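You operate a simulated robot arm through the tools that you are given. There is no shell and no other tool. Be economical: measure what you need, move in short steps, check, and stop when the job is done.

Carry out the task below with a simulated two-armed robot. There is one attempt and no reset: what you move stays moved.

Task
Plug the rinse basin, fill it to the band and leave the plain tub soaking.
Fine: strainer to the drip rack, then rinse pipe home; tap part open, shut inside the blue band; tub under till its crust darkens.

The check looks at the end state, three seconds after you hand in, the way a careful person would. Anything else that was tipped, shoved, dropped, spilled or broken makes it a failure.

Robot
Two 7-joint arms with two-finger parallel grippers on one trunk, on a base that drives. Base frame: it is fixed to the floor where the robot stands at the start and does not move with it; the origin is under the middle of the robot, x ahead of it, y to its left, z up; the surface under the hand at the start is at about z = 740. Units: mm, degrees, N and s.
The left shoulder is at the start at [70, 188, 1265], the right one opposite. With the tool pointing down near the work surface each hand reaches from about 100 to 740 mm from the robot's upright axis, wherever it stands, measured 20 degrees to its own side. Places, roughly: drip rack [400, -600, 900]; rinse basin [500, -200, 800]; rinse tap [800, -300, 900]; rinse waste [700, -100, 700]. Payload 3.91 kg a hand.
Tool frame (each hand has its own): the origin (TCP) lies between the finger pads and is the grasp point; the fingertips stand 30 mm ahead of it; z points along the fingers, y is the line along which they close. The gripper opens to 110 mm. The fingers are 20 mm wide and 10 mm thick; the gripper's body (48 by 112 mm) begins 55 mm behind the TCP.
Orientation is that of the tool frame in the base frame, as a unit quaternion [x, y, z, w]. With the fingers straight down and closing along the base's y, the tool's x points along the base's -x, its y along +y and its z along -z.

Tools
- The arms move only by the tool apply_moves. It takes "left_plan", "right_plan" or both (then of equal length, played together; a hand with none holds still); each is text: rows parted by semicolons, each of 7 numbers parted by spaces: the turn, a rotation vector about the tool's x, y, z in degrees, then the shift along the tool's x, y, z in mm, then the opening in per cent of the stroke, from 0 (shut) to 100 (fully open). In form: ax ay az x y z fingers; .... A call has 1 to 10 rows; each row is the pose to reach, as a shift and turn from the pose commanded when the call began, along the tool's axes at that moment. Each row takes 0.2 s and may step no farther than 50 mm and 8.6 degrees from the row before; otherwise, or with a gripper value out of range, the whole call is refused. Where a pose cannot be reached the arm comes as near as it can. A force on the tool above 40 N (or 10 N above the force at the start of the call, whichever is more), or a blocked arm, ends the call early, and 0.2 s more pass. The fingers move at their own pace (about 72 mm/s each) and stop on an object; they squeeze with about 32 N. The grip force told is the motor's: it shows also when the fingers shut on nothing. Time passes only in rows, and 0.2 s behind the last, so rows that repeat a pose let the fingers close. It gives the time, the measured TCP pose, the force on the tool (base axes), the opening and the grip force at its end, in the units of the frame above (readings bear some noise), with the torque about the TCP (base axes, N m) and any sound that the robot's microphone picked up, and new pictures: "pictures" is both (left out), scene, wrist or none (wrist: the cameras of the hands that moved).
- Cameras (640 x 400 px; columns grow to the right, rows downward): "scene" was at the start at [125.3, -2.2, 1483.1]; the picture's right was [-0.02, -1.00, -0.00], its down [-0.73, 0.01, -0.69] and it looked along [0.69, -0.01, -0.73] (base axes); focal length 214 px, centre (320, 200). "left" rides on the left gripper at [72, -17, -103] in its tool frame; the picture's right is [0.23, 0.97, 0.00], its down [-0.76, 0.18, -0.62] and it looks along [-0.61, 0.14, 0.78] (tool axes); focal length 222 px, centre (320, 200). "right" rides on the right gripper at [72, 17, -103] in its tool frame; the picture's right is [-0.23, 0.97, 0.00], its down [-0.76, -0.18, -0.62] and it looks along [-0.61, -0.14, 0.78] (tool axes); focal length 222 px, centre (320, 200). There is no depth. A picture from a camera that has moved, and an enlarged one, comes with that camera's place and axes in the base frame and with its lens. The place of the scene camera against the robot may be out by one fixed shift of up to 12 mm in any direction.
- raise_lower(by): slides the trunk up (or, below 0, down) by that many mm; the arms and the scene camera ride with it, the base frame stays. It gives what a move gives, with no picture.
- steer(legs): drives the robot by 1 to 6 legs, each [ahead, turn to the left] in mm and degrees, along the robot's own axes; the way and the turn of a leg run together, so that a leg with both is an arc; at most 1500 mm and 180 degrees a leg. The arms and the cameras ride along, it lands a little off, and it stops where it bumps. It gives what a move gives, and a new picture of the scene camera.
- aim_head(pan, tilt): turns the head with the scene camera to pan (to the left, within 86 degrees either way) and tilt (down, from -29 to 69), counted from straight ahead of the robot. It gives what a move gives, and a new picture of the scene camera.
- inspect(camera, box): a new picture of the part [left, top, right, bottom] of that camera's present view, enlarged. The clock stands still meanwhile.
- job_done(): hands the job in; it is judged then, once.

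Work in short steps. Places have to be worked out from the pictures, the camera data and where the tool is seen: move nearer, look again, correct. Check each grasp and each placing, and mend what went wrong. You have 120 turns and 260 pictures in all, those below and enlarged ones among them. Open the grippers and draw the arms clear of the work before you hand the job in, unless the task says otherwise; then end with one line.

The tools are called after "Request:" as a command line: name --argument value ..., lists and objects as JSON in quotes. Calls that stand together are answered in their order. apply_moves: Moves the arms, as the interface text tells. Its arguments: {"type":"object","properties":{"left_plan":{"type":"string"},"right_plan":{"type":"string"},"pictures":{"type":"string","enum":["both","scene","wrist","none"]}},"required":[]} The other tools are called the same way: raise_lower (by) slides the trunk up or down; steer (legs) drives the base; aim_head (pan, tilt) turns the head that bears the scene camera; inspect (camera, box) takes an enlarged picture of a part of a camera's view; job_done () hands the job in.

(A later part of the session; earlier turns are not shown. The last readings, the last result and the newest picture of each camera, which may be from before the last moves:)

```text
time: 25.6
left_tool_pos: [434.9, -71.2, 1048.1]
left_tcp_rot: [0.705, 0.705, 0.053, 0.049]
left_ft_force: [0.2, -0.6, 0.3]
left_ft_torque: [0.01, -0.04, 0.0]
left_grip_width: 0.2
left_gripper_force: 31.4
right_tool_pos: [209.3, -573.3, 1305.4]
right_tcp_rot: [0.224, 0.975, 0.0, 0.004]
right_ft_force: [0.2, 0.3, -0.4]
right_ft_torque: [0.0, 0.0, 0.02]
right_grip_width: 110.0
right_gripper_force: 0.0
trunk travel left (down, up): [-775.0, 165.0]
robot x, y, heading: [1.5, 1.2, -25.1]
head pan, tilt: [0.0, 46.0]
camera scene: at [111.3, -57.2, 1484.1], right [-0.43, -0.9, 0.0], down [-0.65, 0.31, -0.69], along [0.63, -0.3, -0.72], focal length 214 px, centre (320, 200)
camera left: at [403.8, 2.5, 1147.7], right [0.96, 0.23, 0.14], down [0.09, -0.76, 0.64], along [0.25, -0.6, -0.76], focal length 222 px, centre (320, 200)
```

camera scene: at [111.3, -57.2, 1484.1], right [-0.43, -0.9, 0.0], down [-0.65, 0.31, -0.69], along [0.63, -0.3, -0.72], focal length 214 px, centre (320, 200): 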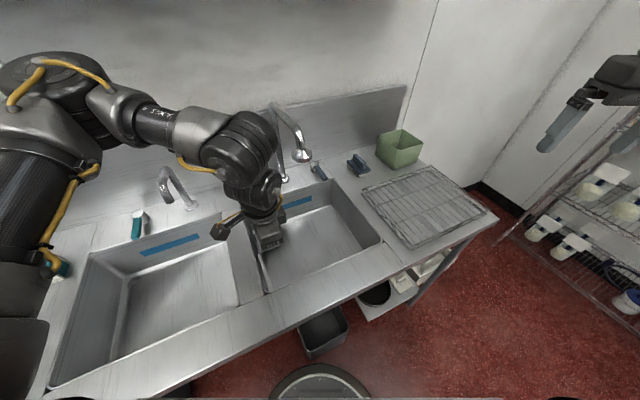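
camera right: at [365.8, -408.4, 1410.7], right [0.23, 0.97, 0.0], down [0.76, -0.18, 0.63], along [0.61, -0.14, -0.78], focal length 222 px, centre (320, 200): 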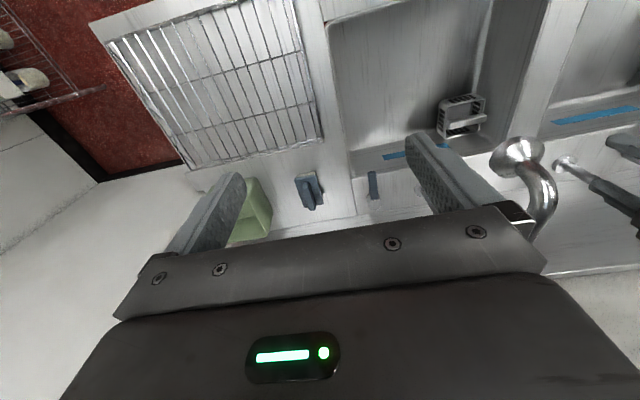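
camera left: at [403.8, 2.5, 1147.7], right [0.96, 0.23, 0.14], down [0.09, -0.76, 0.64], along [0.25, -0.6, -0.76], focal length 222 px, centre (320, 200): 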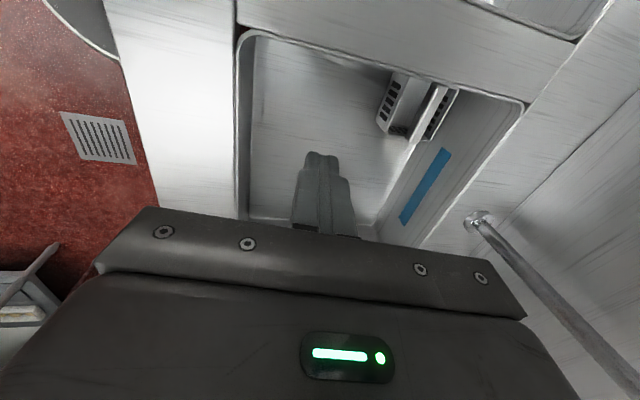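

The strainer slipped out of the grip, so I check where it sits now.

Request:
inspect --camera "left" --box '[350, 60, 490, 160]'

Request:
inspect --camera "scene" --box '[230, 170, 330, 270]'

```text
4.00 times, centred on (420, 110) of left
camera zoom: at [403.8, 2.5, 1147.7], right [0.96, 0.23, 0.14], down [0.09, -0.76, 0.64], along [0.25, -0.6, -0.76], focal length 888 px, centre (-80, 560)
```

zoom: 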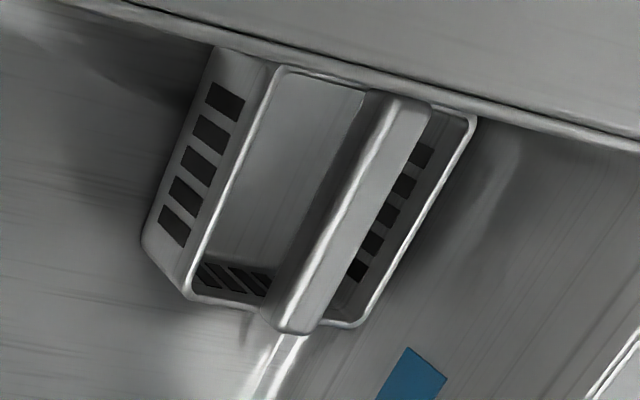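

```text
4.00 times, centred on (280, 220) of scene
camera zoom: at [111.3, -57.2, 1484.1], right [-0.43, -0.9, 0.0], down [-0.65, 0.31, -0.69], along [0.63, -0.3, -0.72], focal length 858 px, centre (480, 120)
```

zoom: 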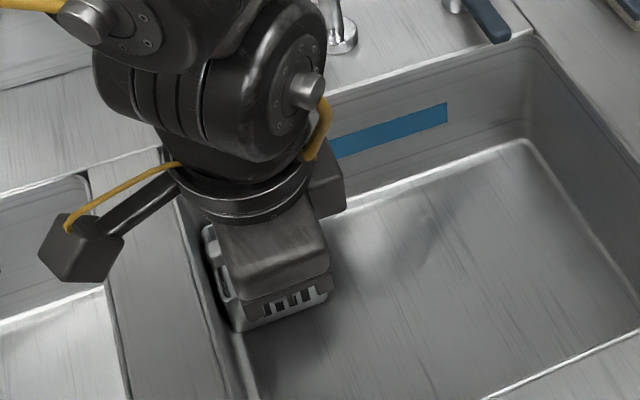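

The strainer is upright but may have shifted. I open the fingers and move back toward it for a second viewpoint to locate the bar again.

Request:
apply_moves --left_plan "2 0 0 0 40 0 33; 4 0 0 0 80 0 33; 6 0 0 0 120 3 33; 8 0 0 0 160 10 33; 8 0 0 0 180 20 33; 8 0 0 0 180 20 33" --pictures "wrist"

Request:
inspect --camera "left" --box '[270, 30, 430, 150]'

```text
time: 27.0
left_tool_pos: [613.9, -64.8, 1054.0]
left_tcp_rot: [0.707, 0.707, 0.002, 0.0]
left_ft_force: [0.9, 0.3, 0.1]
left_ft_torque: [0.03, 0.0, -0.04]
left_grip_width: 36.1
left_gripper_force: 0.0
right_tool_pos: [211.0, -573.1, 1306.2]
right_tcp_rot: [0.224, 0.975, 0.001, 0.005]
right_ft_force: [-0.3, -0.6, -0.7]
right_ft_torque: [0.01, 0.02, -0.01]
right_grip_width: 109.7
right_gripper_force: 0.0
trunk travel left (down, up): [-775.0, 165.0]
robot x, y, heading: [0.3, 0.8, -25.1]
head pan, tilt: [0.0, 46.0]
camera left: at [597.4, 6.6, 1158.2], right [0.97, 0.23, 0.0], down [0.17, -0.76, 0.62], along [0.14, -0.6, -0.78], focal length 222 px, centre (320, 200)
```

left: 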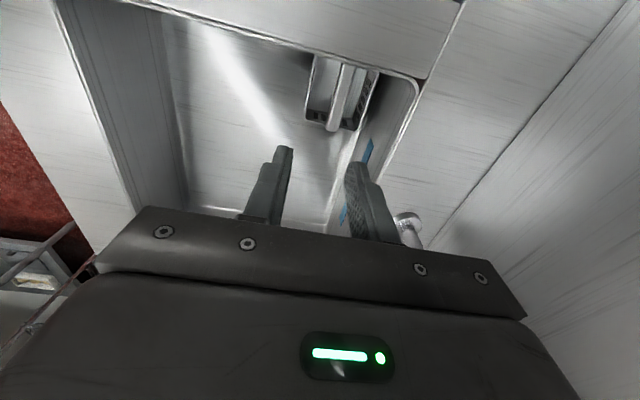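

```text
3.33 times, centred on (350, 90) of left
camera zoom: at [597.4, 6.6, 1158.2], right [0.97, 0.23, 0.0], down [0.17, -0.76, 0.62], along [0.14, -0.6, -0.78], focal length 740 px, centre (220, 567)
```

zoom: 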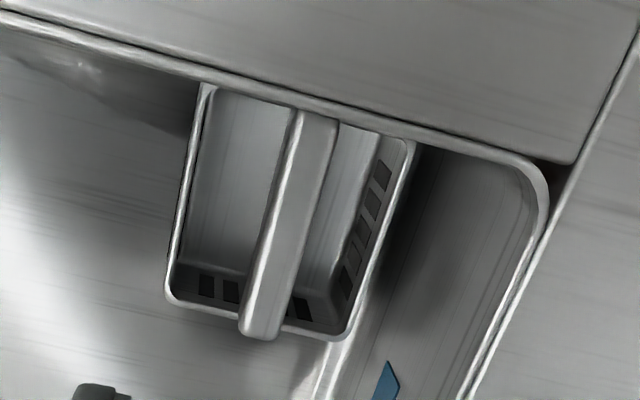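

Triangulated from two views, the bar is now at [646.5, -70, 811], lower than I first assumed, so I had gripped it only by the fingertips. I go down deeper, to TCP z ≈ 822.

Request:
apply_moves --left_plan "-1 0 0 -2 16 45 33; -2 0 0 -5 32 90 33; -3 0 0 -5 32 135 33; -3 0 0 -5 32 180 33; -3 0 0 -5 32 205 33; -3 0 0 -5 32 220 33; -3 0 0 -5 32 232 33; -3 0 0 -5 32 232 33" --pictures "both"

```text
time: 28.8
left_tool_pos: [648.8, -72.1, 823.4]
left_tcp_rot: [0.707, 0.707, 0.02, 0.019]
left_ft_force: [0.0, 0.2, 0.3]
left_ft_torque: [0.0, 0.01, 0.01]
left_grip_width: 36.3
left_gripper_force: 0.0
right_tool_pos: [210.7, -572.3, 1305.2]
right_tcp_rot: [0.224, 0.975, 0.0, 0.005]
right_ft_force: [-0.8, 0.1, 0.0]
right_ft_torque: [-0.02, -0.03, 0.04]
right_grip_width: 110.1
right_gripper_force: 0.1
trunk travel left (down, up): [-775.0, 165.0]
robot x, y, heading: [-5.3, -0.1, -25.3]
head pan, tilt: [0.0, 46.0]
camera scene: at [112.2, -56.2, 1484.0], right [-0.43, -0.9, 0.0], down [-0.65, 0.31, -0.69], along [0.63, -0.3, -0.72], focal length 214 px, centre (320, 200)
camera left: at [626.4, 0.3, 925.9], right [0.97, 0.23, 0.06], down [0.14, -0.76, 0.63], along [0.19, -0.6, -0.77], focal length 222 px, centre (320, 200)
```

scene: 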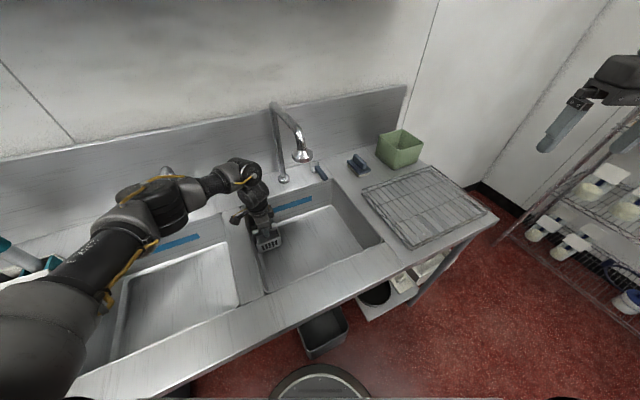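
left: 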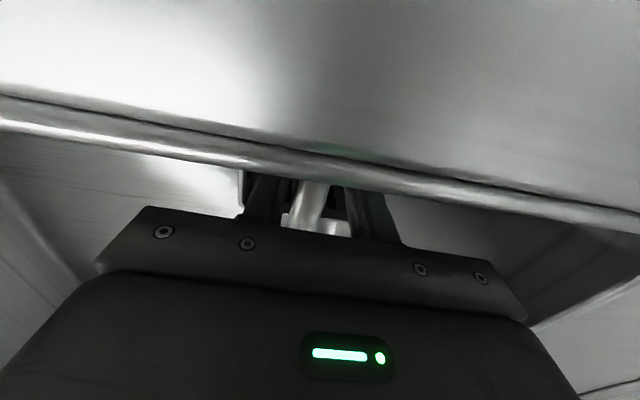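

No contact. I go 5 mm deeper, close and lift slowly.

Request:
apply_moves --left_plan "0 0 0 0 0 5 33; 0 0 0 0 0 5 0; 0 0 0 0 0 5 0; 0 0 0 0 0 5 0; 0 0 0 0 0 -5 0; 0 0 0 0 0 -15 0; 0 0 0 0 0 -30 0; 0 0 0 0 0 -45 0" --pictures "wrist"

```text
time: 30.6
left_tool_pos: [645.7, -70.3, 867.0]
left_tcp_rot: [0.707, 0.707, 0.022, 0.018]
left_ft_force: [-0.4, -0.6, -1.6]
left_ft_torque: [0.01, 0.0, -0.03]
left_grip_width: 19.7
left_gripper_force: 32.1
right_tool_pos: [211.2, -571.6, 1305.6]
right_tcp_rot: [0.224, 0.974, 0.001, 0.004]
right_ft_force: [0.2, 0.8, 0.4]
right_ft_torque: [-0.01, 0.01, 0.01]
right_grip_width: 109.6
right_gripper_force: 0.0
trunk travel left (down, up): [-775.0, 165.0]
robot x, y, heading: [3.5, 0.3, -25.1]
head pan, tilt: [0.0, 46.0]
camera left: at [623.3, 2.5, 970.4], right [0.97, 0.23, 0.06], down [0.14, -0.76, 0.63], along [0.19, -0.6, -0.78], focal length 222 px, centre (320, 200)
```

left: 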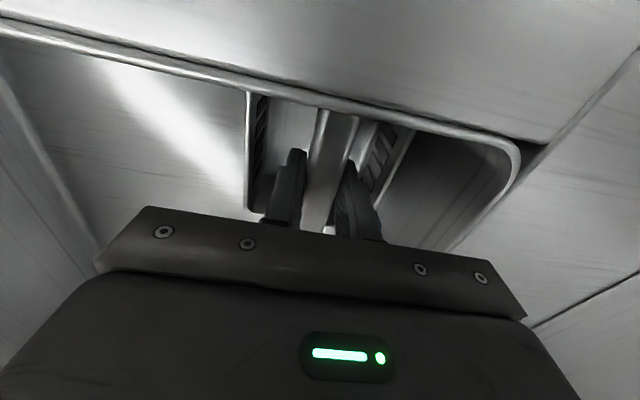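

It's held this time. I lift to about 1060 and retract.

Request:
apply_moves --left_plan "0 0 0 0 0 -35 0; 0 0 0 0 0 -75 0; 0 0 0 0 0 -115 0; 0 0 0 0 0 -155 0; 0 0 0 0 -5 -190 0; 0 0 0 0 -45 -200 0; 0 0 0 0 -85 -205 0; 0 0 0 0 -130 -210 0; 0 0 0 0 -175 -215 0; 0 0 0 0 -210 -218 0" --pictures "both"

```text
time: 32.8
left_tool_pos: [423.1, -72.6, 1072.8]
left_tcp_rot: [0.707, 0.707, 0.021, 0.019]
left_ft_force: [0.3, -0.1, -1.5]
left_ft_torque: [-0.02, -0.03, -0.01]
left_grip_width: 19.6
left_gripper_force: 32.2
right_tool_pos: [209.4, -573.8, 1306.3]
right_tcp_rot: [0.225, 0.974, 0.0, 0.004]
right_ft_force: [-1.9, -0.5, 0.0]
right_ft_torque: [0.03, -0.01, -0.02]
right_grip_width: 109.9
right_gripper_force: 0.0
trunk travel left (down, up): [-775.0, 165.0]
robot x, y, heading: [-0.2, 0.4, -25.0]
head pan, tilt: [0.0, 46.0]
camera scene: at [111.4, -57.3, 1484.0], right [-0.43, -0.9, 0.0], down [-0.65, 0.31, -0.69], along [0.63, -0.3, -0.72], focal length 214 px, centre (320, 200)
camera left: at [400.8, -0.5, 1176.4], right [0.97, 0.23, 0.06], down [0.14, -0.76, 0.63], along [0.19, -0.6, -0.78], focal length 222 px, centre (320, 200)
```

scene: 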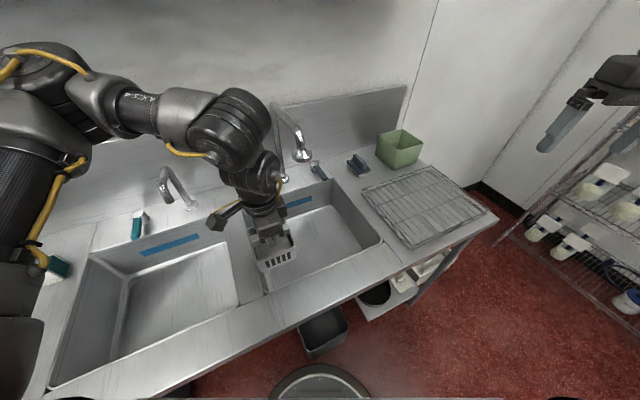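
left: 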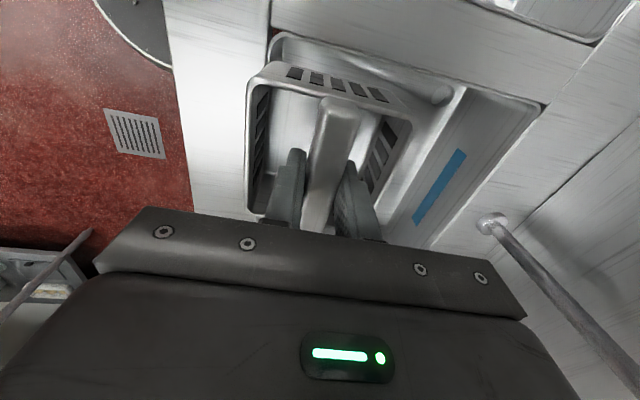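

Strainer in hand. I pull in a bit more for clearance from the spout before turning toward the rack.

Request:
apply_moves --left_plan "0 0 0 0 -35 0 0; 0 0 0 0 -70 0 0" --pictures "none"

Request:
steer --legs '[[0, -45]]'

```text
time: 33.4
left_tool_pos: [351.3, -73.7, 1069.1]
left_tcp_rot: [0.706, 0.707, 0.022, 0.02]
left_ft_force: [-0.8, 0.4, -1.9]
left_ft_torque: [-0.02, -0.01, -0.01]
left_grip_width: 19.6
left_gripper_force: 32.2
right_tool_pos: [209.6, -573.5, 1305.4]
right_tcp_rot: [0.224, 0.975, 0.001, 0.005]
right_ft_force: [-0.9, 0.0, -0.3]
right_ft_torque: [0.0, -0.03, 0.01]
right_grip_width: 110.1
right_gripper_force: 0.1
trunk travel left (down, up): [-775.0, 165.0]
robot x, y, heading: [-0.6, -0.4, -25.4]
head pan, tilt: [0.0, 46.0]
```

```text
time: 35.9
left_tool_pos: [188.9, -307.2, 1068.8]
left_tcp_rot: [0.929, 0.369, 0.012, 0.025]
left_ft_force: [0.7, 0.8, -1.3]
left_ft_torque: [-0.01, 0.05, 0.0]
left_grip_width: 19.6
left_gripper_force: 32.5
right_tool_pos: [-272.0, -546.4, 1305.5]
right_tcp_rot: [0.591, 0.807, -0.002, 0.004]
right_ft_force: [0.3, -0.3, -0.6]
right_ft_torque: [0.01, -0.02, 0.01]
right_grip_width: 109.8
right_gripper_force: 0.0
trunk travel left (down, up): [-775.0, 165.0]
robot x, y, heading: [-4.1, 0.8, -71.9]
head pan, tilt: [0.0, 46.0]
camera scene: at [35.4, -124.9, 1484.0], right [-0.95, -0.31, 0.0], down [-0.22, 0.68, -0.69], along [0.22, -0.66, -0.72], focal length 214 px, centre (320, 200)
```

scene: 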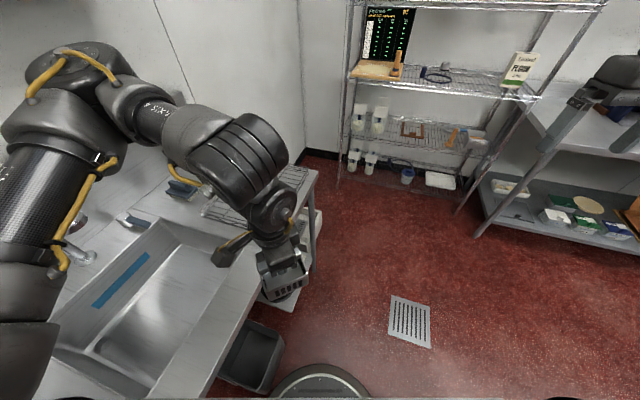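

The rack is at bearing about -54°, straight along the tool's y axis. I extend the hand over it, keeping the height.

Request:
apply_moves --left_plan "0 0 0 0 45 0 0; 0 0 0 0 90 0 0; 0 0 0 0 135 0 0; 0 0 0 0 180 0 0; 0 0 0 0 225 0 0; 0 0 0 0 270 0 0; 0 0 0 -4 312 0 0; 0 0 0 -4 312 0 0" --pictures "both"

```text
time: 37.7
left_tool_pos: [399.1, -535.4, 1087.7]
left_tcp_rot: [0.929, 0.369, 0.012, 0.025]
left_ft_force: [-0.7, 0.5, -1.6]
left_ft_torque: [0.04, -0.02, -0.02]
left_grip_width: 19.6
left_gripper_force: 32.1
right_tool_pos: [-271.3, -547.0, 1305.7]
right_tcp_rot: [0.591, 0.807, -0.002, 0.004]
right_ft_force: [-0.3, 0.8, -0.3]
right_ft_torque: [-0.03, 0.01, -0.01]
right_grip_width: 109.8
right_gripper_force: 0.0
trunk travel left (down, up): [-775.0, 165.0]
robot x, y, heading: [-5.7, 0.6, -71.5]
head pan, tilt: [0.0, 46.0]
camera scene: at [35.0, -124.3, 1484.0], right [-0.95, -0.31, 0.0], down [-0.22, 0.68, -0.69], along [0.22, -0.66, -0.72], focal length 214 px, centre (320, 200)
camera left: at [437.0, -468.7, 1191.5], right [0.83, -0.55, 0.06], down [-0.46, -0.63, 0.63], along [-0.31, -0.55, -0.78], focal length 222 px, centre (320, 200)
```

scene: 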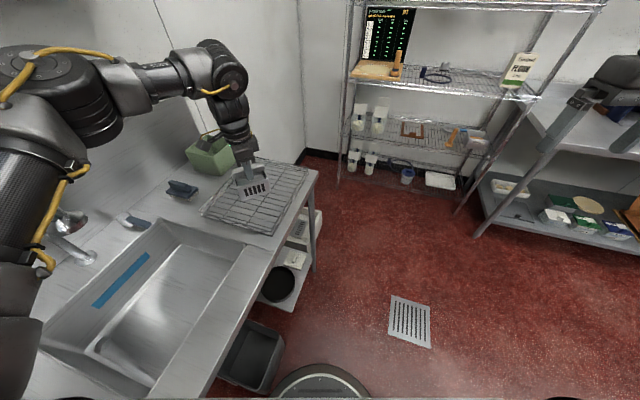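
left: 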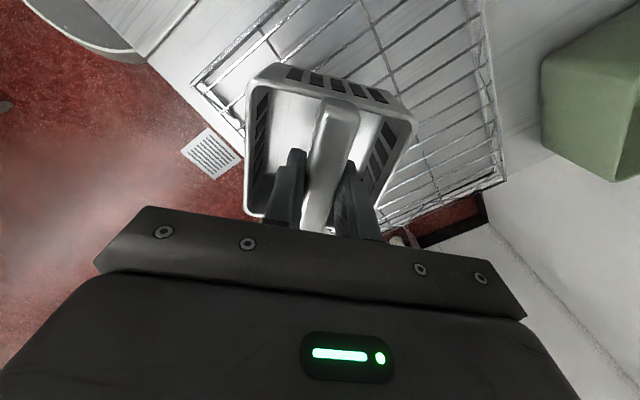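

The hand is over the rack. I move slightly further in, level the basket and lower toward the wires.

Request:
apply_moves --left_plan "1 0 0 0 15 20 0; 2 0 0 0 30 40 0; 3 0 0 0 35 60 0; 3 0 0 0 35 60 0" --pictures "both"

Request:
inspect --camera "scene" --box '[190, 120, 330, 240]'

```text
time: 38.7
left_tool_pos: [428.8, -565.1, 1028.7]
left_tcp_rot: [0.929, 0.37, 0.003, 0.001]
left_ft_force: [-0.1, 0.6, -1.4]
left_ft_torque: [0.0, 0.04, 0.02]
left_grip_width: 19.6
left_gripper_force: 32.0
right_tool_pos: [-271.3, -547.0, 1304.6]
right_tcp_rot: [0.591, 0.806, -0.001, 0.004]
right_ft_force: [0.9, 0.4, -0.1]
right_ft_torque: [-0.03, 0.01, 0.01]
right_grip_width: 110.1
right_gripper_force: 0.0
trunk travel left (down, up): [-775.0, 165.0]
robot x, y, heading: [-1.7, -1.1, -71.6]
head pan, tilt: [0.0, 46.0]
camera scene: at [35.1, -124.9, 1484.0], right [-0.95, -0.31, 0.0], down [-0.22, 0.68, -0.69], along [0.22, -0.66, -0.72], focal length 214 px, centre (320, 200)
camera left: at [469.2, -502.1, 1133.4], right [0.83, -0.55, 0.0], down [-0.43, -0.65, 0.62], along [-0.34, -0.52, -0.78], focal length 222 px, centre (320, 200)
```

scene: 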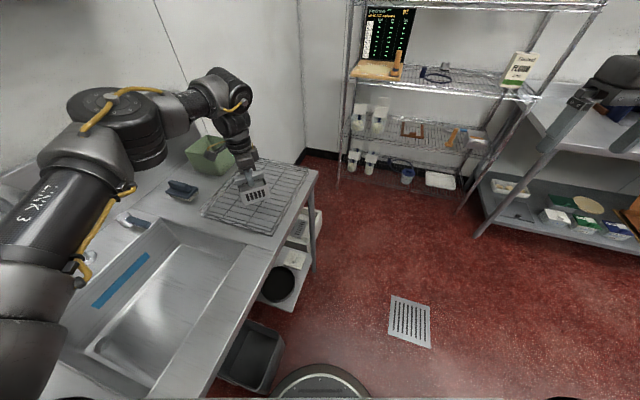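
left: 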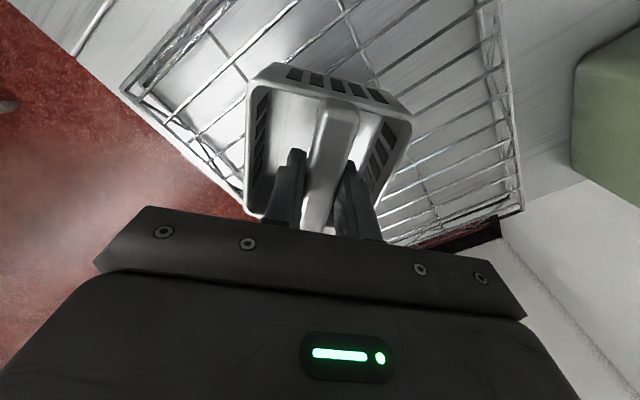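

```text
3.33 times, centred on (260, 180) of scene
camera zoom: at [35.1, -124.9, 1484.0], right [-0.95, -0.31, 0.0], down [-0.22, 0.68, -0.69], along [0.22, -0.66, -0.72], focal length 715 px, centre (520, 267)
```

zoom: 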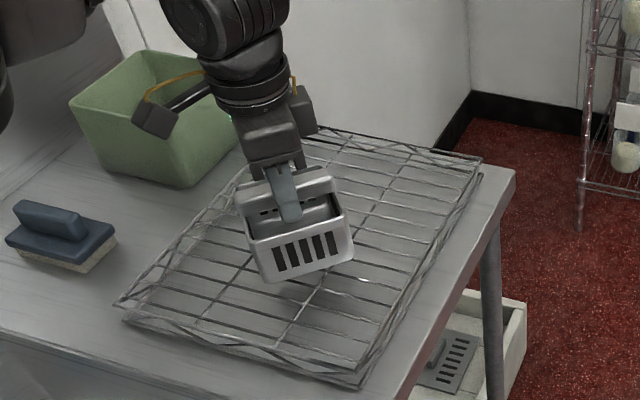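

I creep down toward the wires.

Request:
apply_moves --left_plan "0 0 0 0 0 6 0; 0 0 0 0 0 12 0; 0 0 0 0 0 17 0; 0 0 0 0 0 20 0" --pictures "none"

Request:
inspect --camera "scene" --box '[220, 140, 300, 220]'

```text
time: 39.7
left_tool_pos: [428.8, -563.5, 1010.2]
left_tcp_rot: [0.929, 0.37, 0.002, 0.002]
left_ft_force: [1.8, -1.5, 3.5]
left_ft_torque: [0.11, 0.0, -0.01]
left_grip_width: 19.9
left_gripper_force: 31.6
right_tool_pos: [-271.3, -546.9, 1305.0]
right_tcp_rot: [0.591, 0.807, -0.002, 0.004]
right_ft_force: [-0.4, -0.3, -0.3]
right_ft_torque: [-0.03, -0.01, -0.03]
right_grip_width: 110.1
right_gripper_force: 0.1
trunk travel left (down, up): [-775.0, 165.0]
robot x, y, heading: [-2.5, 1.9, -71.9]
head pan, tilt: [0.0, 46.0]
```

```text
5.00 times, centred on (260, 180) of scene
camera zoom: at [34.8, -124.2, 1484.2], right [-0.95, -0.31, 0.0], down [-0.22, 0.68, -0.69], along [0.22, -0.66, -0.72], focal length 1072 px, centre (620, 300)
```

zoom: 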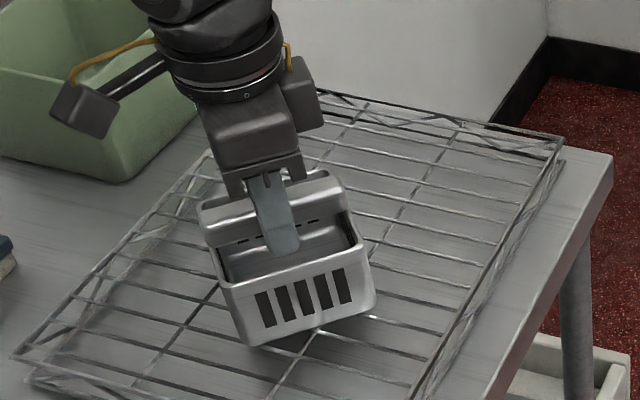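

Contact at TCP z 1010. I press 2 mm more to seat it, then open.

Request:
apply_moves --left_plan "0 0 0 0 0 2 0; 0 0 0 0 0 2 15; 0 0 0 0 0 2 30; 0 0 0 0 0 2 36; 0 0 0 0 0 2 36; 0 0 0 0 0 2 36" --pictures "wrist"

Request:
inspect --camera "scene" --box '[220, 140, 300, 220]'

```text
time: 41.1
left_tool_pos: [428.3, -564.2, 1007.1]
left_tcp_rot: [0.929, 0.369, 0.002, 0.001]
left_ft_force: [-0.3, 0.6, 0.6]
left_ft_torque: [0.04, -0.01, 0.03]
left_grip_width: 39.4
left_gripper_force: 0.0
right_tool_pos: [-271.3, -547.2, 1305.2]
right_tcp_rot: [0.591, 0.807, -0.002, 0.004]
right_ft_force: [0.7, 0.0, -0.1]
right_ft_torque: [0.02, 0.03, -0.02]
right_grip_width: 110.1
right_gripper_force: 0.1
trunk travel left (down, up): [-775.0, 165.0]
robot x, y, heading: [-5.2, -0.5, -71.7]
head pan, tilt: [0.0, 46.0]
camera left: at [469.4, -500.8, 1110.5], right [0.83, -0.55, 0.0], down [-0.43, -0.65, 0.62], along [-0.34, -0.52, -0.78], focal length 222 px, centre (320, 200)
```

left: 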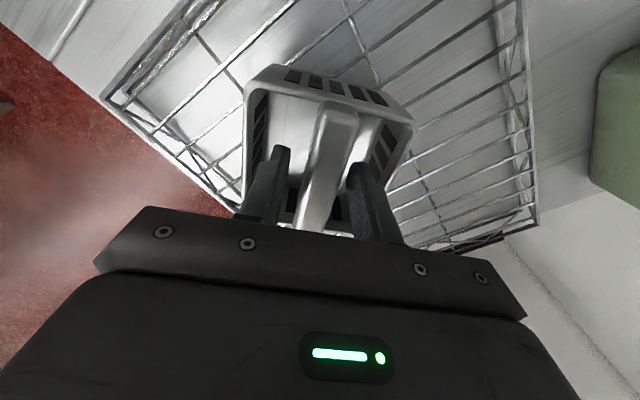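

```text
5.00 times, centred on (260, 180) of scene
camera zoom: at [35.0, -124.9, 1484.0], right [-0.95, -0.31, 0.0], down [-0.22, 0.68, -0.69], along [0.22, -0.66, -0.72], focal length 1072 px, centre (620, 300)
```

zoom: 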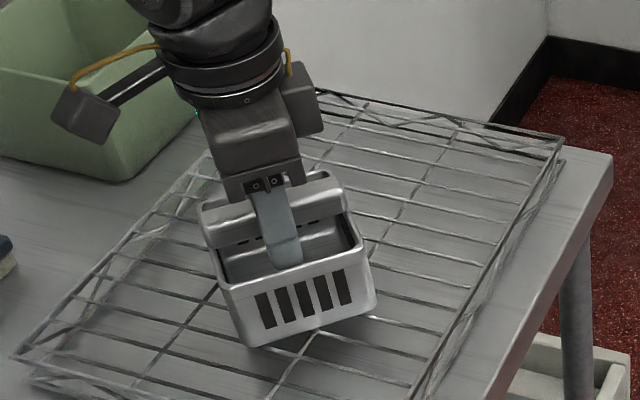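

The strainer stands on the rack. I raise the left hand clear, retract it, and tuck the right hand in lower and nearer for the coming turn.

Request:
apply_moves --left_plan "0 0 0 0 0 -30 36; 0 0 0 0 0 -70 36; 0 0 0 0 -10 -110 36; 0 0 0 0 -55 -115 36; 0 0 0 0 -100 -115 36; 0 0 0 0 -145 -115 36; 0 0 0 0 -190 -115 36; 0 0 0 0 -235 -115 36; 0 0 0 0 -280 -115 36; 0 0 0 0 -325 -115 36" --right_plan "0 0 0 0 0 15 100; 0 0 0 20 0 30 100; 0 0 0 40 0 45 100; 0 0 0 60 0 60 100; 0 0 0 80 0 75 100; 0 0 0 100 0 90 100; 0 0 0 120 0 105 100; 0 0 0 140 0 120 100; 0 0 0 160 0 135 100; 0 0 0 180 0 150 100" --pictures "scene"

Request:
inspect --camera "scene" --box '[190, 120, 330, 240]'

```text
time: 43.3
left_tool_pos: [202.0, -325.7, 1121.5]
left_tcp_rot: [0.929, 0.37, 0.003, 0.002]
left_ft_force: [-0.1, 0.1, 0.0]
left_ft_torque: [-0.02, -0.02, 0.0]
left_grip_width: 39.7
left_gripper_force: 0.0
right_tool_pos: [-315.5, -414.4, 1159.1]
right_tcp_rot: [0.59, 0.807, -0.001, 0.005]
right_ft_force: [-0.4, 0.1, -0.1]
right_ft_torque: [-0.01, 0.01, 0.01]
right_grip_width: 109.9
right_gripper_force: 0.0
right hand out of reach, approached as far as the arm can: row 8, 9, 10
trunk travel left (down, up): [-775.0, 165.0]
robot x, y, heading: [1.2, -1.0, -71.8]
head pan, tilt: [0.0, 46.0]
camera scene: at [32.7, -124.8, 1484.1], right [-0.95, -0.31, 0.0], down [-0.22, 0.68, -0.69], along [0.22, -0.66, -0.72], focal length 214 px, centre (320, 200)
```

scene: 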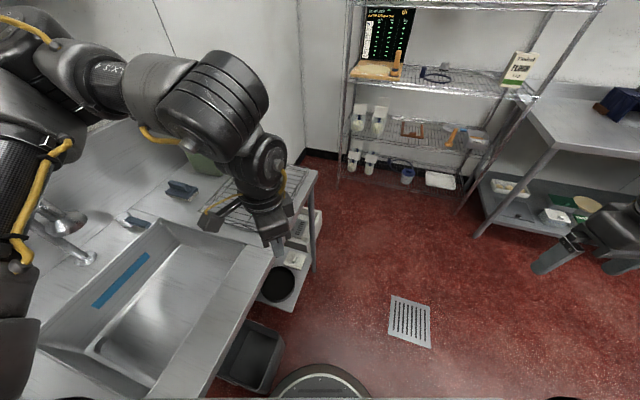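

```text
3.33 times, centred on (260, 180) of scene
camera zoom: at [32.7, -124.8, 1484.1], right [-0.95, -0.31, 0.0], down [-0.22, 0.68, -0.69], along [0.22, -0.66, -0.72], focal length 715 px, centre (520, 267)
```

zoom: 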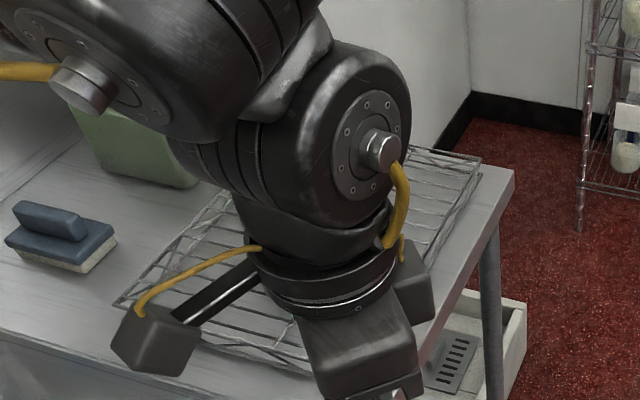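

The right hand's radius of about 520 would come too near the spout bell, so I bring it inward first.

Request:
apply_moves --right_plan "0 0 0 0 45 0 50; 0 0 0 0 90 0 50; 0 0 0 0 135 0 50; 0 0 0 0 180 0 50; 0 0 0 0 200 0 50" --pictures "none"

```text
time: 44.5
left_tool_pos: [204.7, -326.0, 1119.4]
left_tcp_rot: [0.929, 0.37, 0.002, 0.0]
left_ft_force: [0.5, -0.3, 0.5]
left_ft_torque: [-0.03, 0.02, 0.02]
left_grip_width: 39.8
left_gripper_force: 0.0
right_tool_pos: [-224.0, -418.0, 1176.4]
right_tcp_rot: [0.591, 0.806, -0.001, 0.004]
right_ft_force: [0.9, -0.2, -0.3]
right_ft_torque: [0.02, 0.0, -0.02]
right_grip_width: 54.9
right_gripper_force: 0.0
right hand out of reach, approached as far as the arm can: row 1, 2, 3, 4, 5
trunk travel left (down, up): [-775.0, 165.0]
robot x, y, heading: [0.4, 0.7, -71.8]
head pan, tilt: [0.0, 46.0]
```

To be safe I'd rather back off from the table before turning left. I check the area behind first.

Request:
aim_head --pan -86 --tilt 30

```text
time: 46.1
left_tool_pos: [203.1, -326.2, 1121.3]
left_tcp_rot: [0.929, 0.369, 0.002, 0.001]
left_ft_force: [-0.3, 0.5, -0.4]
left_ft_torque: [-0.01, 0.01, 0.0]
left_grip_width: 39.5
left_gripper_force: 0.1
right_tool_pos: [-225.8, -418.2, 1175.4]
right_tcp_rot: [0.591, 0.806, -0.001, 0.005]
right_ft_force: [0.3, -0.5, -0.2]
right_ft_torque: [0.0, 0.0, -0.01]
right_grip_width: 54.8
right_gripper_force: 0.1
trunk travel left (down, up): [-775.0, 165.0]
robot x, y, heading: [0.7, 1.6, -71.8]
head pan, tilt: [-85.9, 30.0]
camera scene: at [-74.0, -82.5, 1508.0], right [-0.38, 0.93, 0.0], down [0.46, 0.19, -0.87], along [-0.8, -0.33, -0.5], focal length 214 px, centre (320, 200)
```

scene: 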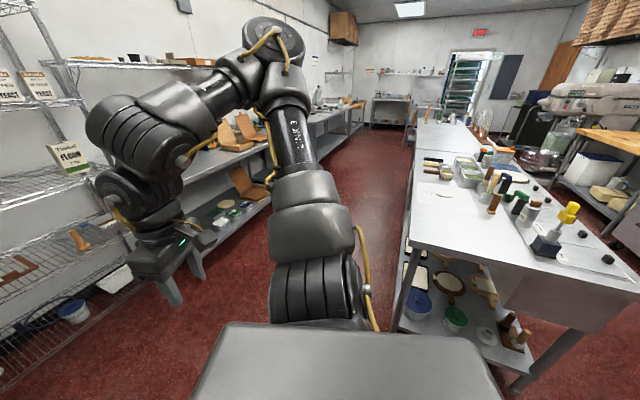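

There is a bench about 0.8 m behind, so a small back-off is fine. I turn to heading 0, back off 120 mm, turn left, drive 400 mm, and turn to face the counter again.

Request:
steer --legs '[[0, 72], [-120, 0], [0, 90], [400, 0], [0, -90]]'

Request:
aim_head --pan 15 --tilt 46

```text
time: 60.2
left_tool_pos: [252.9, 494.1, 1121.3]
left_tcp_rot: [0.535, 0.845, 0.003, 0.0]
left_ft_force: [1.0, -0.7, -0.5]
left_ft_torque: [0.01, 0.0, 0.01]
left_grip_width: 39.7
left_gripper_force: 0.0
right_tool_pos: [206.2, 56.8, 1176.1]
right_tcp_rot: [0.006, 1.0, 0.001, 0.004]
right_ft_force: [0.0, 0.1, 0.0]
right_ft_torque: [-0.02, -0.03, 0.04]
right_grip_width: 55.0
right_gripper_force: 0.0
trunk travel left (down, up): [-775.0, 165.0]
robot x, y, heading: [-123.4, 397.2, -0.1]
head pan, tilt: [-85.9, 30.0]
camera scene: at [-69.0, 310.3, 1508.0], right [-1.0, -0.07, 0.0], down [-0.04, 0.5, -0.87], along [0.06, -0.86, -0.5], focal length 214 px, centre (320, 200)
```

scene: 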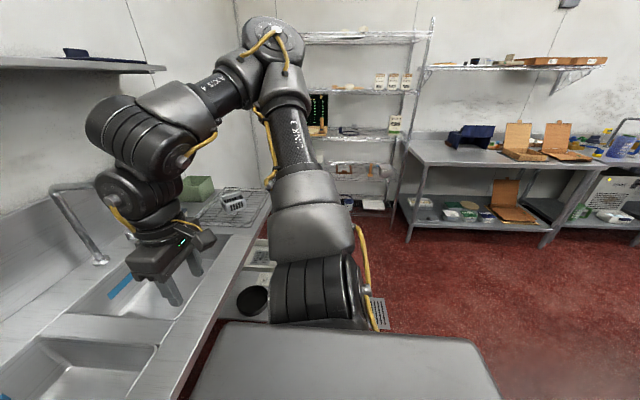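

```text
time: 62.0
left_tool_pos: [253.2, 493.6, 1120.5]
left_tcp_rot: [0.536, 0.844, 0.002, 0.0]
left_ft_force: [-0.5, 0.0, -0.3]
left_ft_torque: [0.02, 0.0, 0.01]
left_grip_width: 39.6
left_gripper_force: 0.1
right_tool_pos: [206.0, 56.0, 1174.9]
right_tcp_rot: [0.007, 1.0, 0.001, 0.003]
right_ft_force: [0.4, 0.2, 0.2]
right_ft_torque: [0.03, 0.02, 0.0]
right_grip_width: 54.8
right_gripper_force: 0.0
trunk travel left (down, up): [-775.0, 165.0]
robot x, y, heading: [-120.5, 402.6, 0.1]
head pan, tilt: [15.0, 46.0]
camera scene: at [2.3, 421.1, 1484.0], right [0.26, -0.97, 0.0], down [-0.69, -0.19, -0.69], along [0.67, 0.18, -0.72], focal length 214 px, centre (320, 200)
```

scene: 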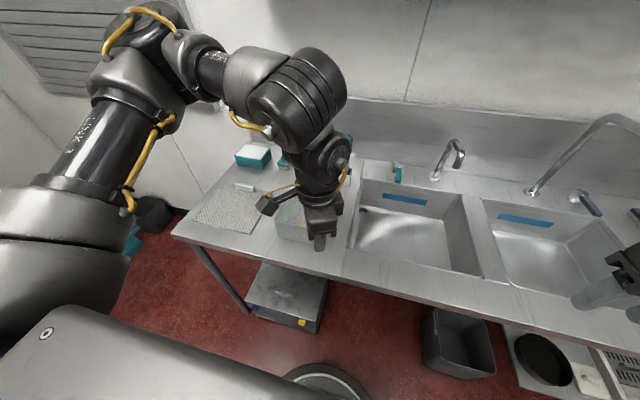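

The strainer is upright on the rack. I drive forward 120 mm and look at the caddy.

Request:
steer --legs '[[120, 0]]'

Request:
inspect --camera "left" --box '[0, 0, 640, 400]'

```text
time: 63.2
left_tool_pos: [371.7, 492.7, 1121.5]
left_tcp_rot: [0.537, 0.844, 0.003, 0.0]
left_ft_force: [0.3, 0.2, 0.2]
left_ft_torque: [-0.03, 0.01, -0.01]
left_grip_width: 39.4
left_gripper_force: 0.0
right_tool_pos: [326.3, 56.5, 1176.4]
right_tcp_rot: [0.007, 1.0, 0.002, 0.004]
right_ft_force: [0.7, -0.6, -0.7]
right_ft_torque: [-0.01, 0.02, 0.02]
right_grip_width: 55.1
right_gripper_force: 0.1
trunk travel left (down, up): [-775.0, 165.0]
robot x, y, heading: [-2.2, 403.8, -0.0]
head pan, tilt: [15.0, 46.0]
camera scene: at [121.3, 420.9, 1484.2], right [0.26, -0.97, 0.0], down [-0.69, -0.19, -0.7], along [0.67, 0.18, -0.72], focal length 214 px, centre (320, 200)
```

scene: 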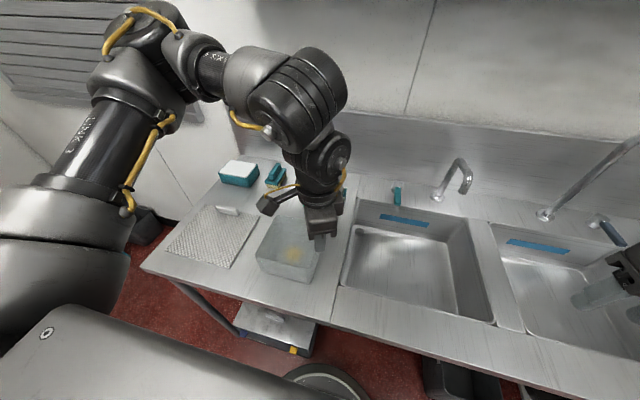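

```text
1.00 times, centred on (320, 200) of left (not enlarged: the box is as wide or as high as the picture)
camera zoom: at [326.5, 551.2, 1224.6], right [0.79, 0.62, 0.01], down [0.48, -0.62, 0.62], along [0.39, -0.49, -0.78], focal length 222 px, centre (320, 200)
```

zoom: 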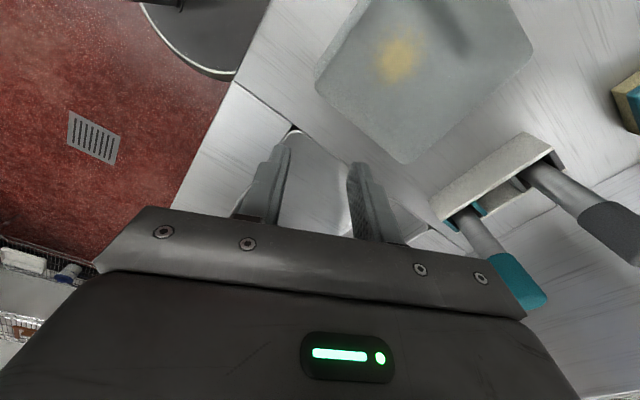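

I turn the left hand back to zero yaw, shifting it over so both cameras see the pipes.

Request:
apply_moves --left_plan "0 0 -8.2 -8 0 -8 60; 0 0 -16.4 -16 0 -16 70; 0 0 -24.6 -25 0 -24 80; 0 0 -32.8 -33 0 -32 90; 0 0 -41 -42 0 -40 90; 0 0 -49 -50 0 -48 90; 0 0 -57 -58 1 -55 90; 0 0 -65 -67 2 -60 90" --pictures "both"

Request:
inspect --camera "left" --box '[300, 60, 500, 260]'

Request:
inspect --camera "scene" --box '[240, 90, 400, 260]'

```text
time: 65.0
left_tool_pos: [503.8, 406.0, 1212.9]
left_tcp_rot: [0.025, 1.0, 0.006, -0.006]
left_ft_force: [-0.1, -0.9, 0.6]
left_ft_torque: [0.03, 0.02, -0.01]
left_grip_width: 98.9
left_gripper_force: 0.1
left hand out of reach, approached as far as the arm can: row 5, 6, 7, 8
right_tool_pos: [325.2, 53.2, 1174.1]
right_tcp_rot: [0.006, 1.0, 0.003, 0.003]
right_ft_force: [0.0, 0.9, -0.4]
right_ft_torque: [0.02, 0.05, -0.01]
right_grip_width: 55.0
right_gripper_force: 0.1
trunk travel left (down, up): [-775.0, 165.0]
robot x, y, heading: [-3.3, 402.1, -0.2]
head pan, tilt: [15.0, 46.0]
camera scene: at [122.8, 417.9, 1484.1], right [0.26, -0.97, 0.0], down [-0.7, -0.18, -0.69], along [0.67, 0.18, -0.72], focal length 214 px, centre (320, 200)
camera left: at [432.2, 391.5, 1317.6], right [-0.18, 0.98, 0.01], down [0.78, 0.13, 0.61], along [0.6, 0.12, -0.79], focal length 222 px, centre (320, 200)
```

scene: 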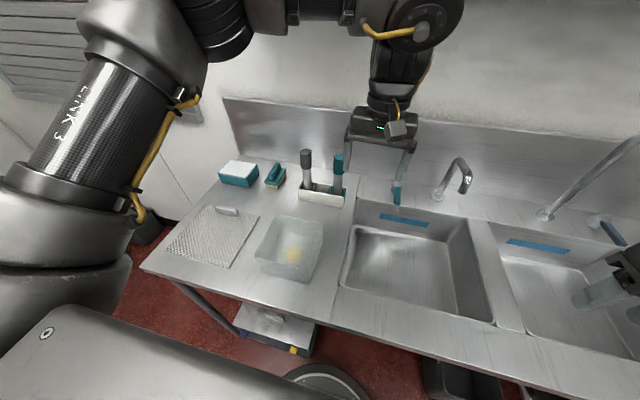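
left: 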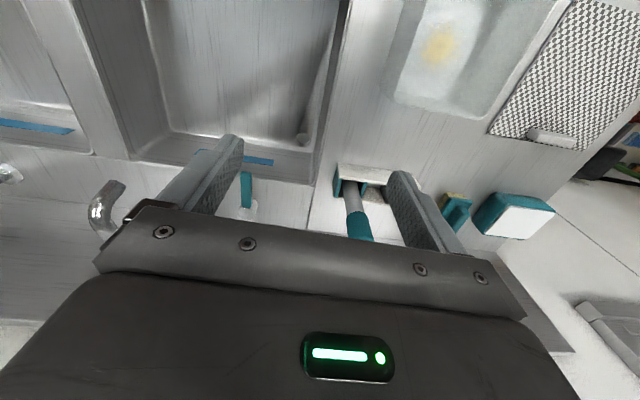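

```text
2.00 times, centred on (400, 160) of left
camera zoom: at [432.2, 391.5, 1317.6], right [-0.18, 0.98, 0.01], down [0.78, 0.13, 0.61], along [0.6, 0.12, -0.79], focal length 444 px, centre (160, 280)
```

zoom: 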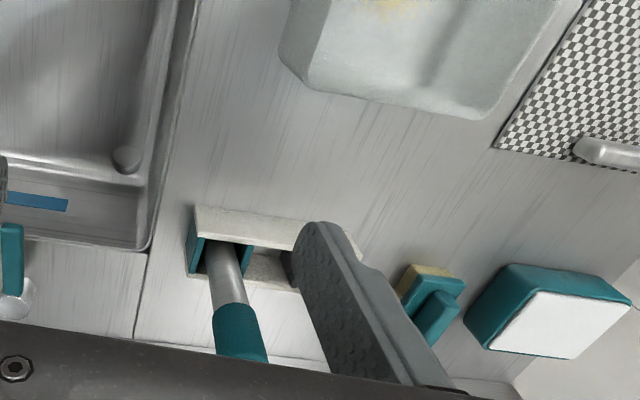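

```text
2.35 times, centred on (320, 175) of scene
camera zoom: at [122.8, 417.9, 1484.1], right [0.26, -0.97, 0.0], down [-0.7, -0.18, -0.69], along [0.67, 0.18, -0.72], focal length 505 px, centre (320, 259)
```

zoom: 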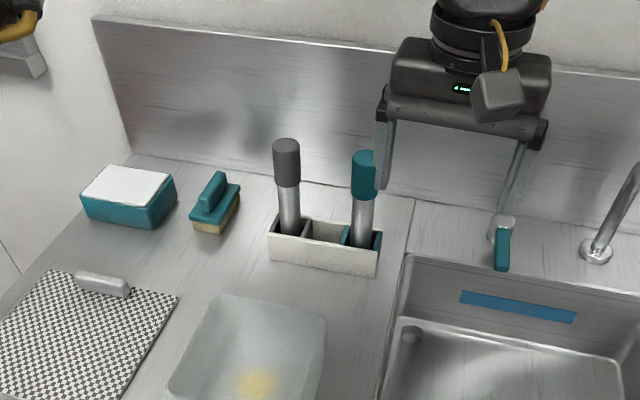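

Two pipes are in the caddy: grey and teal. I compare the cap and tap colours, and check the rinse waste with the right camera.

Request:
inspect --camera "right" --box '[240, 140, 400, 240]'

Request:
inspect --camera "scene" --box '[290, 140, 360, 210]'

Request:
inspect --camera "scene" --box '[490, 190, 640, 300]'

```text
4.00 times, centred on (320, 190) of right
camera zoom: at [254.2, 70.6, 1277.0], right [0.24, 0.97, 0.01], down [0.75, -0.19, 0.63], along [0.61, -0.15, -0.78], focal length 888 px, centre (320, 240)
```

zoom: 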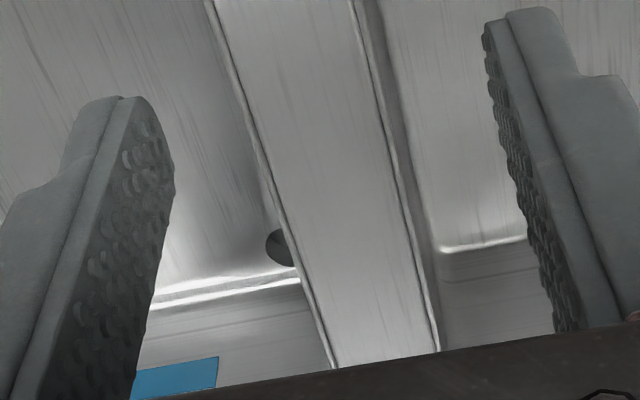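

```text
5.71 times, centred on (325, 175) of scene
camera zoom: at [122.8, 417.9, 1484.1], right [0.26, -0.97, 0.0], down [-0.7, -0.18, -0.69], along [0.67, 0.18, -0.72], focal length 1226 px, centre (291, 343)
```

zoom: 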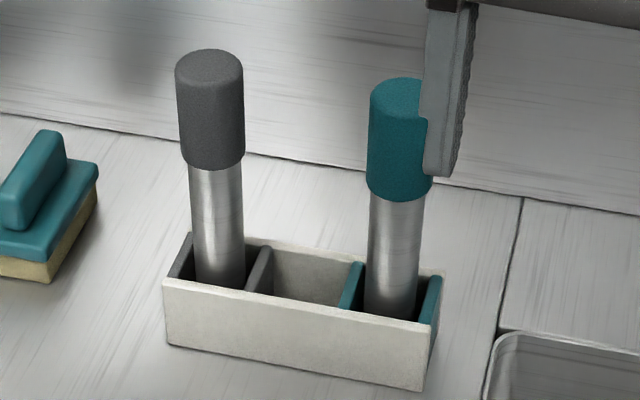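

```text
3.64 times, centred on (565, 245) of scene
camera zoom: at [122.8, 417.9, 1484.1], right [0.26, -0.97, 0.0], down [-0.7, -0.18, -0.69], along [0.67, 0.18, -0.72], focal length 780 px, centre (-571, 36)
```

zoom: 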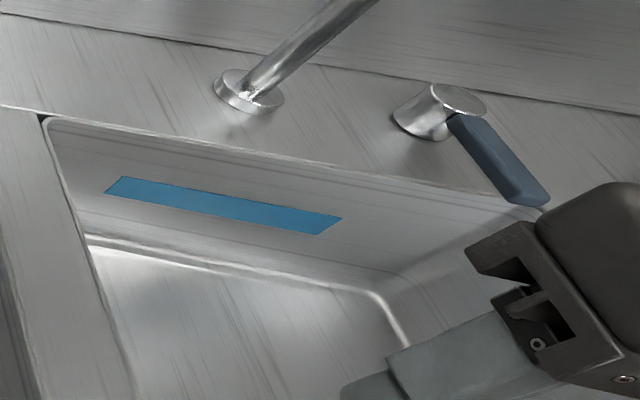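

Grey is the rinse pipe by elimination. I triangulate its cap top to about [671, 611, 1100], cap about 37 mm across. I move the left hand above it.

Request:
apply_moves --left_plan "0 0 -1 -27 36 0 70; 0 0 -2 -54 72 0 70; 0 0 -3 -80 108 0 70; 0 0 -3 -107 144 0 70; 0 0 -3 -133 180 0 70; 0 0 -3 -157 213 0 70; 0 0 -3 -157 213 0 70" --pictures "both"

```text
time: 66.6
left_tool_pos: [662.8, 612.7, 1211.3]
left_tcp_rot: [0.0, 1.0, 0.004, -0.006]
left_ft_force: [0.1, -0.2, -0.2]
left_ft_torque: [-0.03, -0.04, 0.02]
left_grip_width: 77.1
left_gripper_force: 0.1
left hand out of reach, approached as far as the arm can: row 6, 7
right_tool_pos: [325.0, 56.6, 1176.0]
right_tcp_rot: [0.007, 1.0, 0.001, 0.004]
right_ft_force: [0.7, -0.6, 0.7]
right_ft_torque: [-0.04, 0.0, -0.01]
right_grip_width: 54.8
right_gripper_force: 0.0
trunk travel left (down, up): [-775.0, 165.0]
robot x, y, heading: [1.8, 396.1, -0.1]
head pan, tilt: [15.0, 46.0]
camera scene: at [121.7, 421.9, 1484.1], right [0.26, -0.97, 0.0], down [-0.69, -0.19, -0.69], along [0.67, 0.18, -0.72], focal length 214 px, centre (320, 200)
camera left: at [591.8, 594.9, 1315.9], right [-0.23, 0.97, 0.01], down [0.77, 0.17, 0.61], along [0.6, 0.15, -0.79], focal length 222 px, centre (320, 200)
```

scene: 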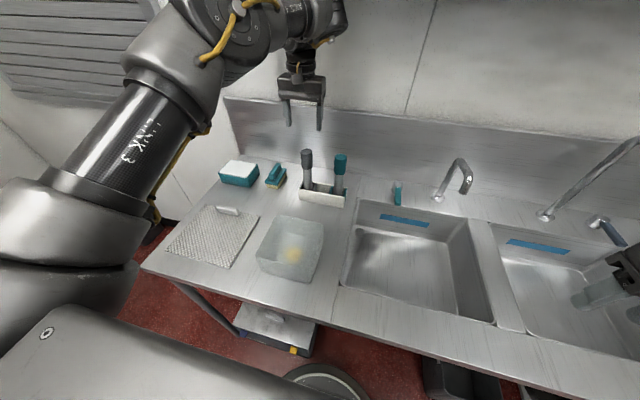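
left: 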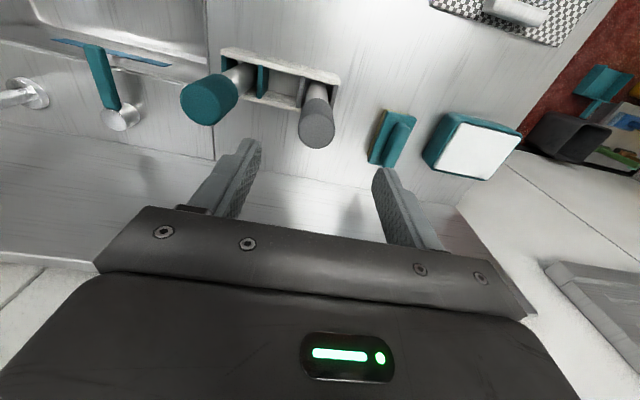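

Cap top refined to [670, 613, 1098]. I descend straight to TCP z ≈ 1082, fingers either side of the cap.

Request:
apply_moves --left_plan "0 0 0 -3 0 35 60; 0 0 0 -6 0 70 60; 0 0 0 -7 0 105 60; 0 0 0 -7 0 128 60; 0 0 0 -7 0 128 60" --pictures "both"

Request:
inspect --camera "scene" --box '[270, 110, 360, 210]'

```text
time: 67.8
left_tool_pos: [669.9, 612.8, 1083.1]
left_tcp_rot: [-0.001, 1.0, 0.004, -0.006]
left_ft_force: [-0.1, 0.1, 0.8]
left_ft_torque: [-0.01, 0.0, -0.03]
left_grip_width: 65.8
left_gripper_force: 0.1
right_tool_pos: [325.2, 55.1, 1175.9]
right_tcp_rot: [0.007, 1.0, 0.002, 0.005]
right_ft_force: [0.2, 0.2, -0.2]
right_ft_torque: [0.02, 0.0, 0.03]
right_grip_width: 54.8
right_gripper_force: 0.1
trunk travel left (down, up): [-775.0, 165.0]
robot x, y, heading: [0.9, 400.5, 0.0]
head pan, tilt: [15.0, 46.0]
camera scene: at [122.3, 420.7, 1484.1], right [0.26, -0.97, 0.0], down [-0.69, -0.18, -0.69], along [0.67, 0.18, -0.72], focal length 214 px, centre (320, 200)
camera left: at [598.7, 595.1, 1186.6], right [-0.23, 0.97, 0.01], down [0.77, 0.17, 0.61], along [0.6, 0.15, -0.79], focal length 222 px, centre (320, 200)
```

scene: 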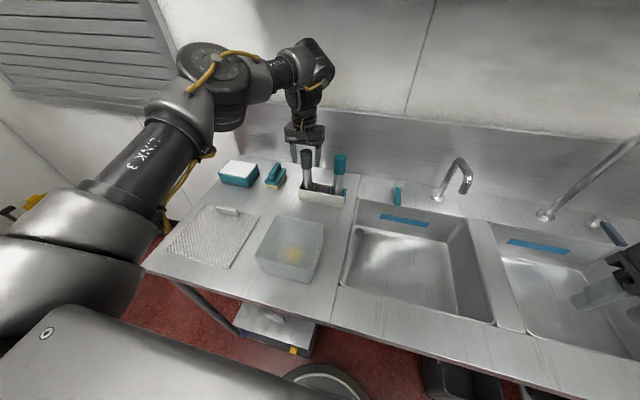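
left: 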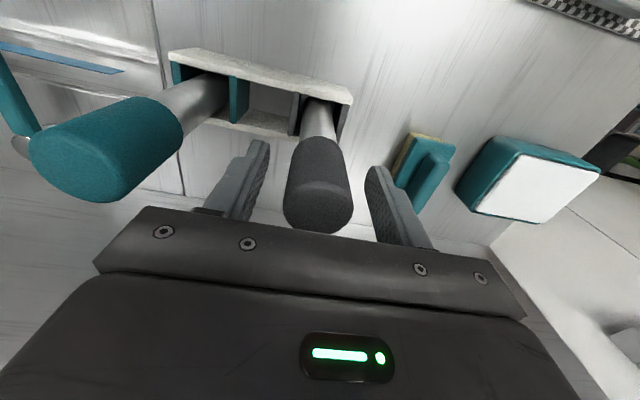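

```text
4.00 times, centred on (315, 160) of scene
camera zoom: at [122.3, 420.7, 1484.1], right [0.26, -0.97, 0.0], down [-0.69, -0.18, -0.69], along [0.67, 0.18, -0.72], focal length 858 px, centre (340, 360)
```

zoom: 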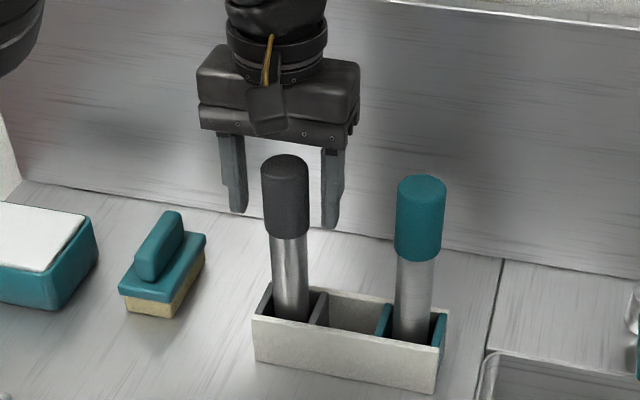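

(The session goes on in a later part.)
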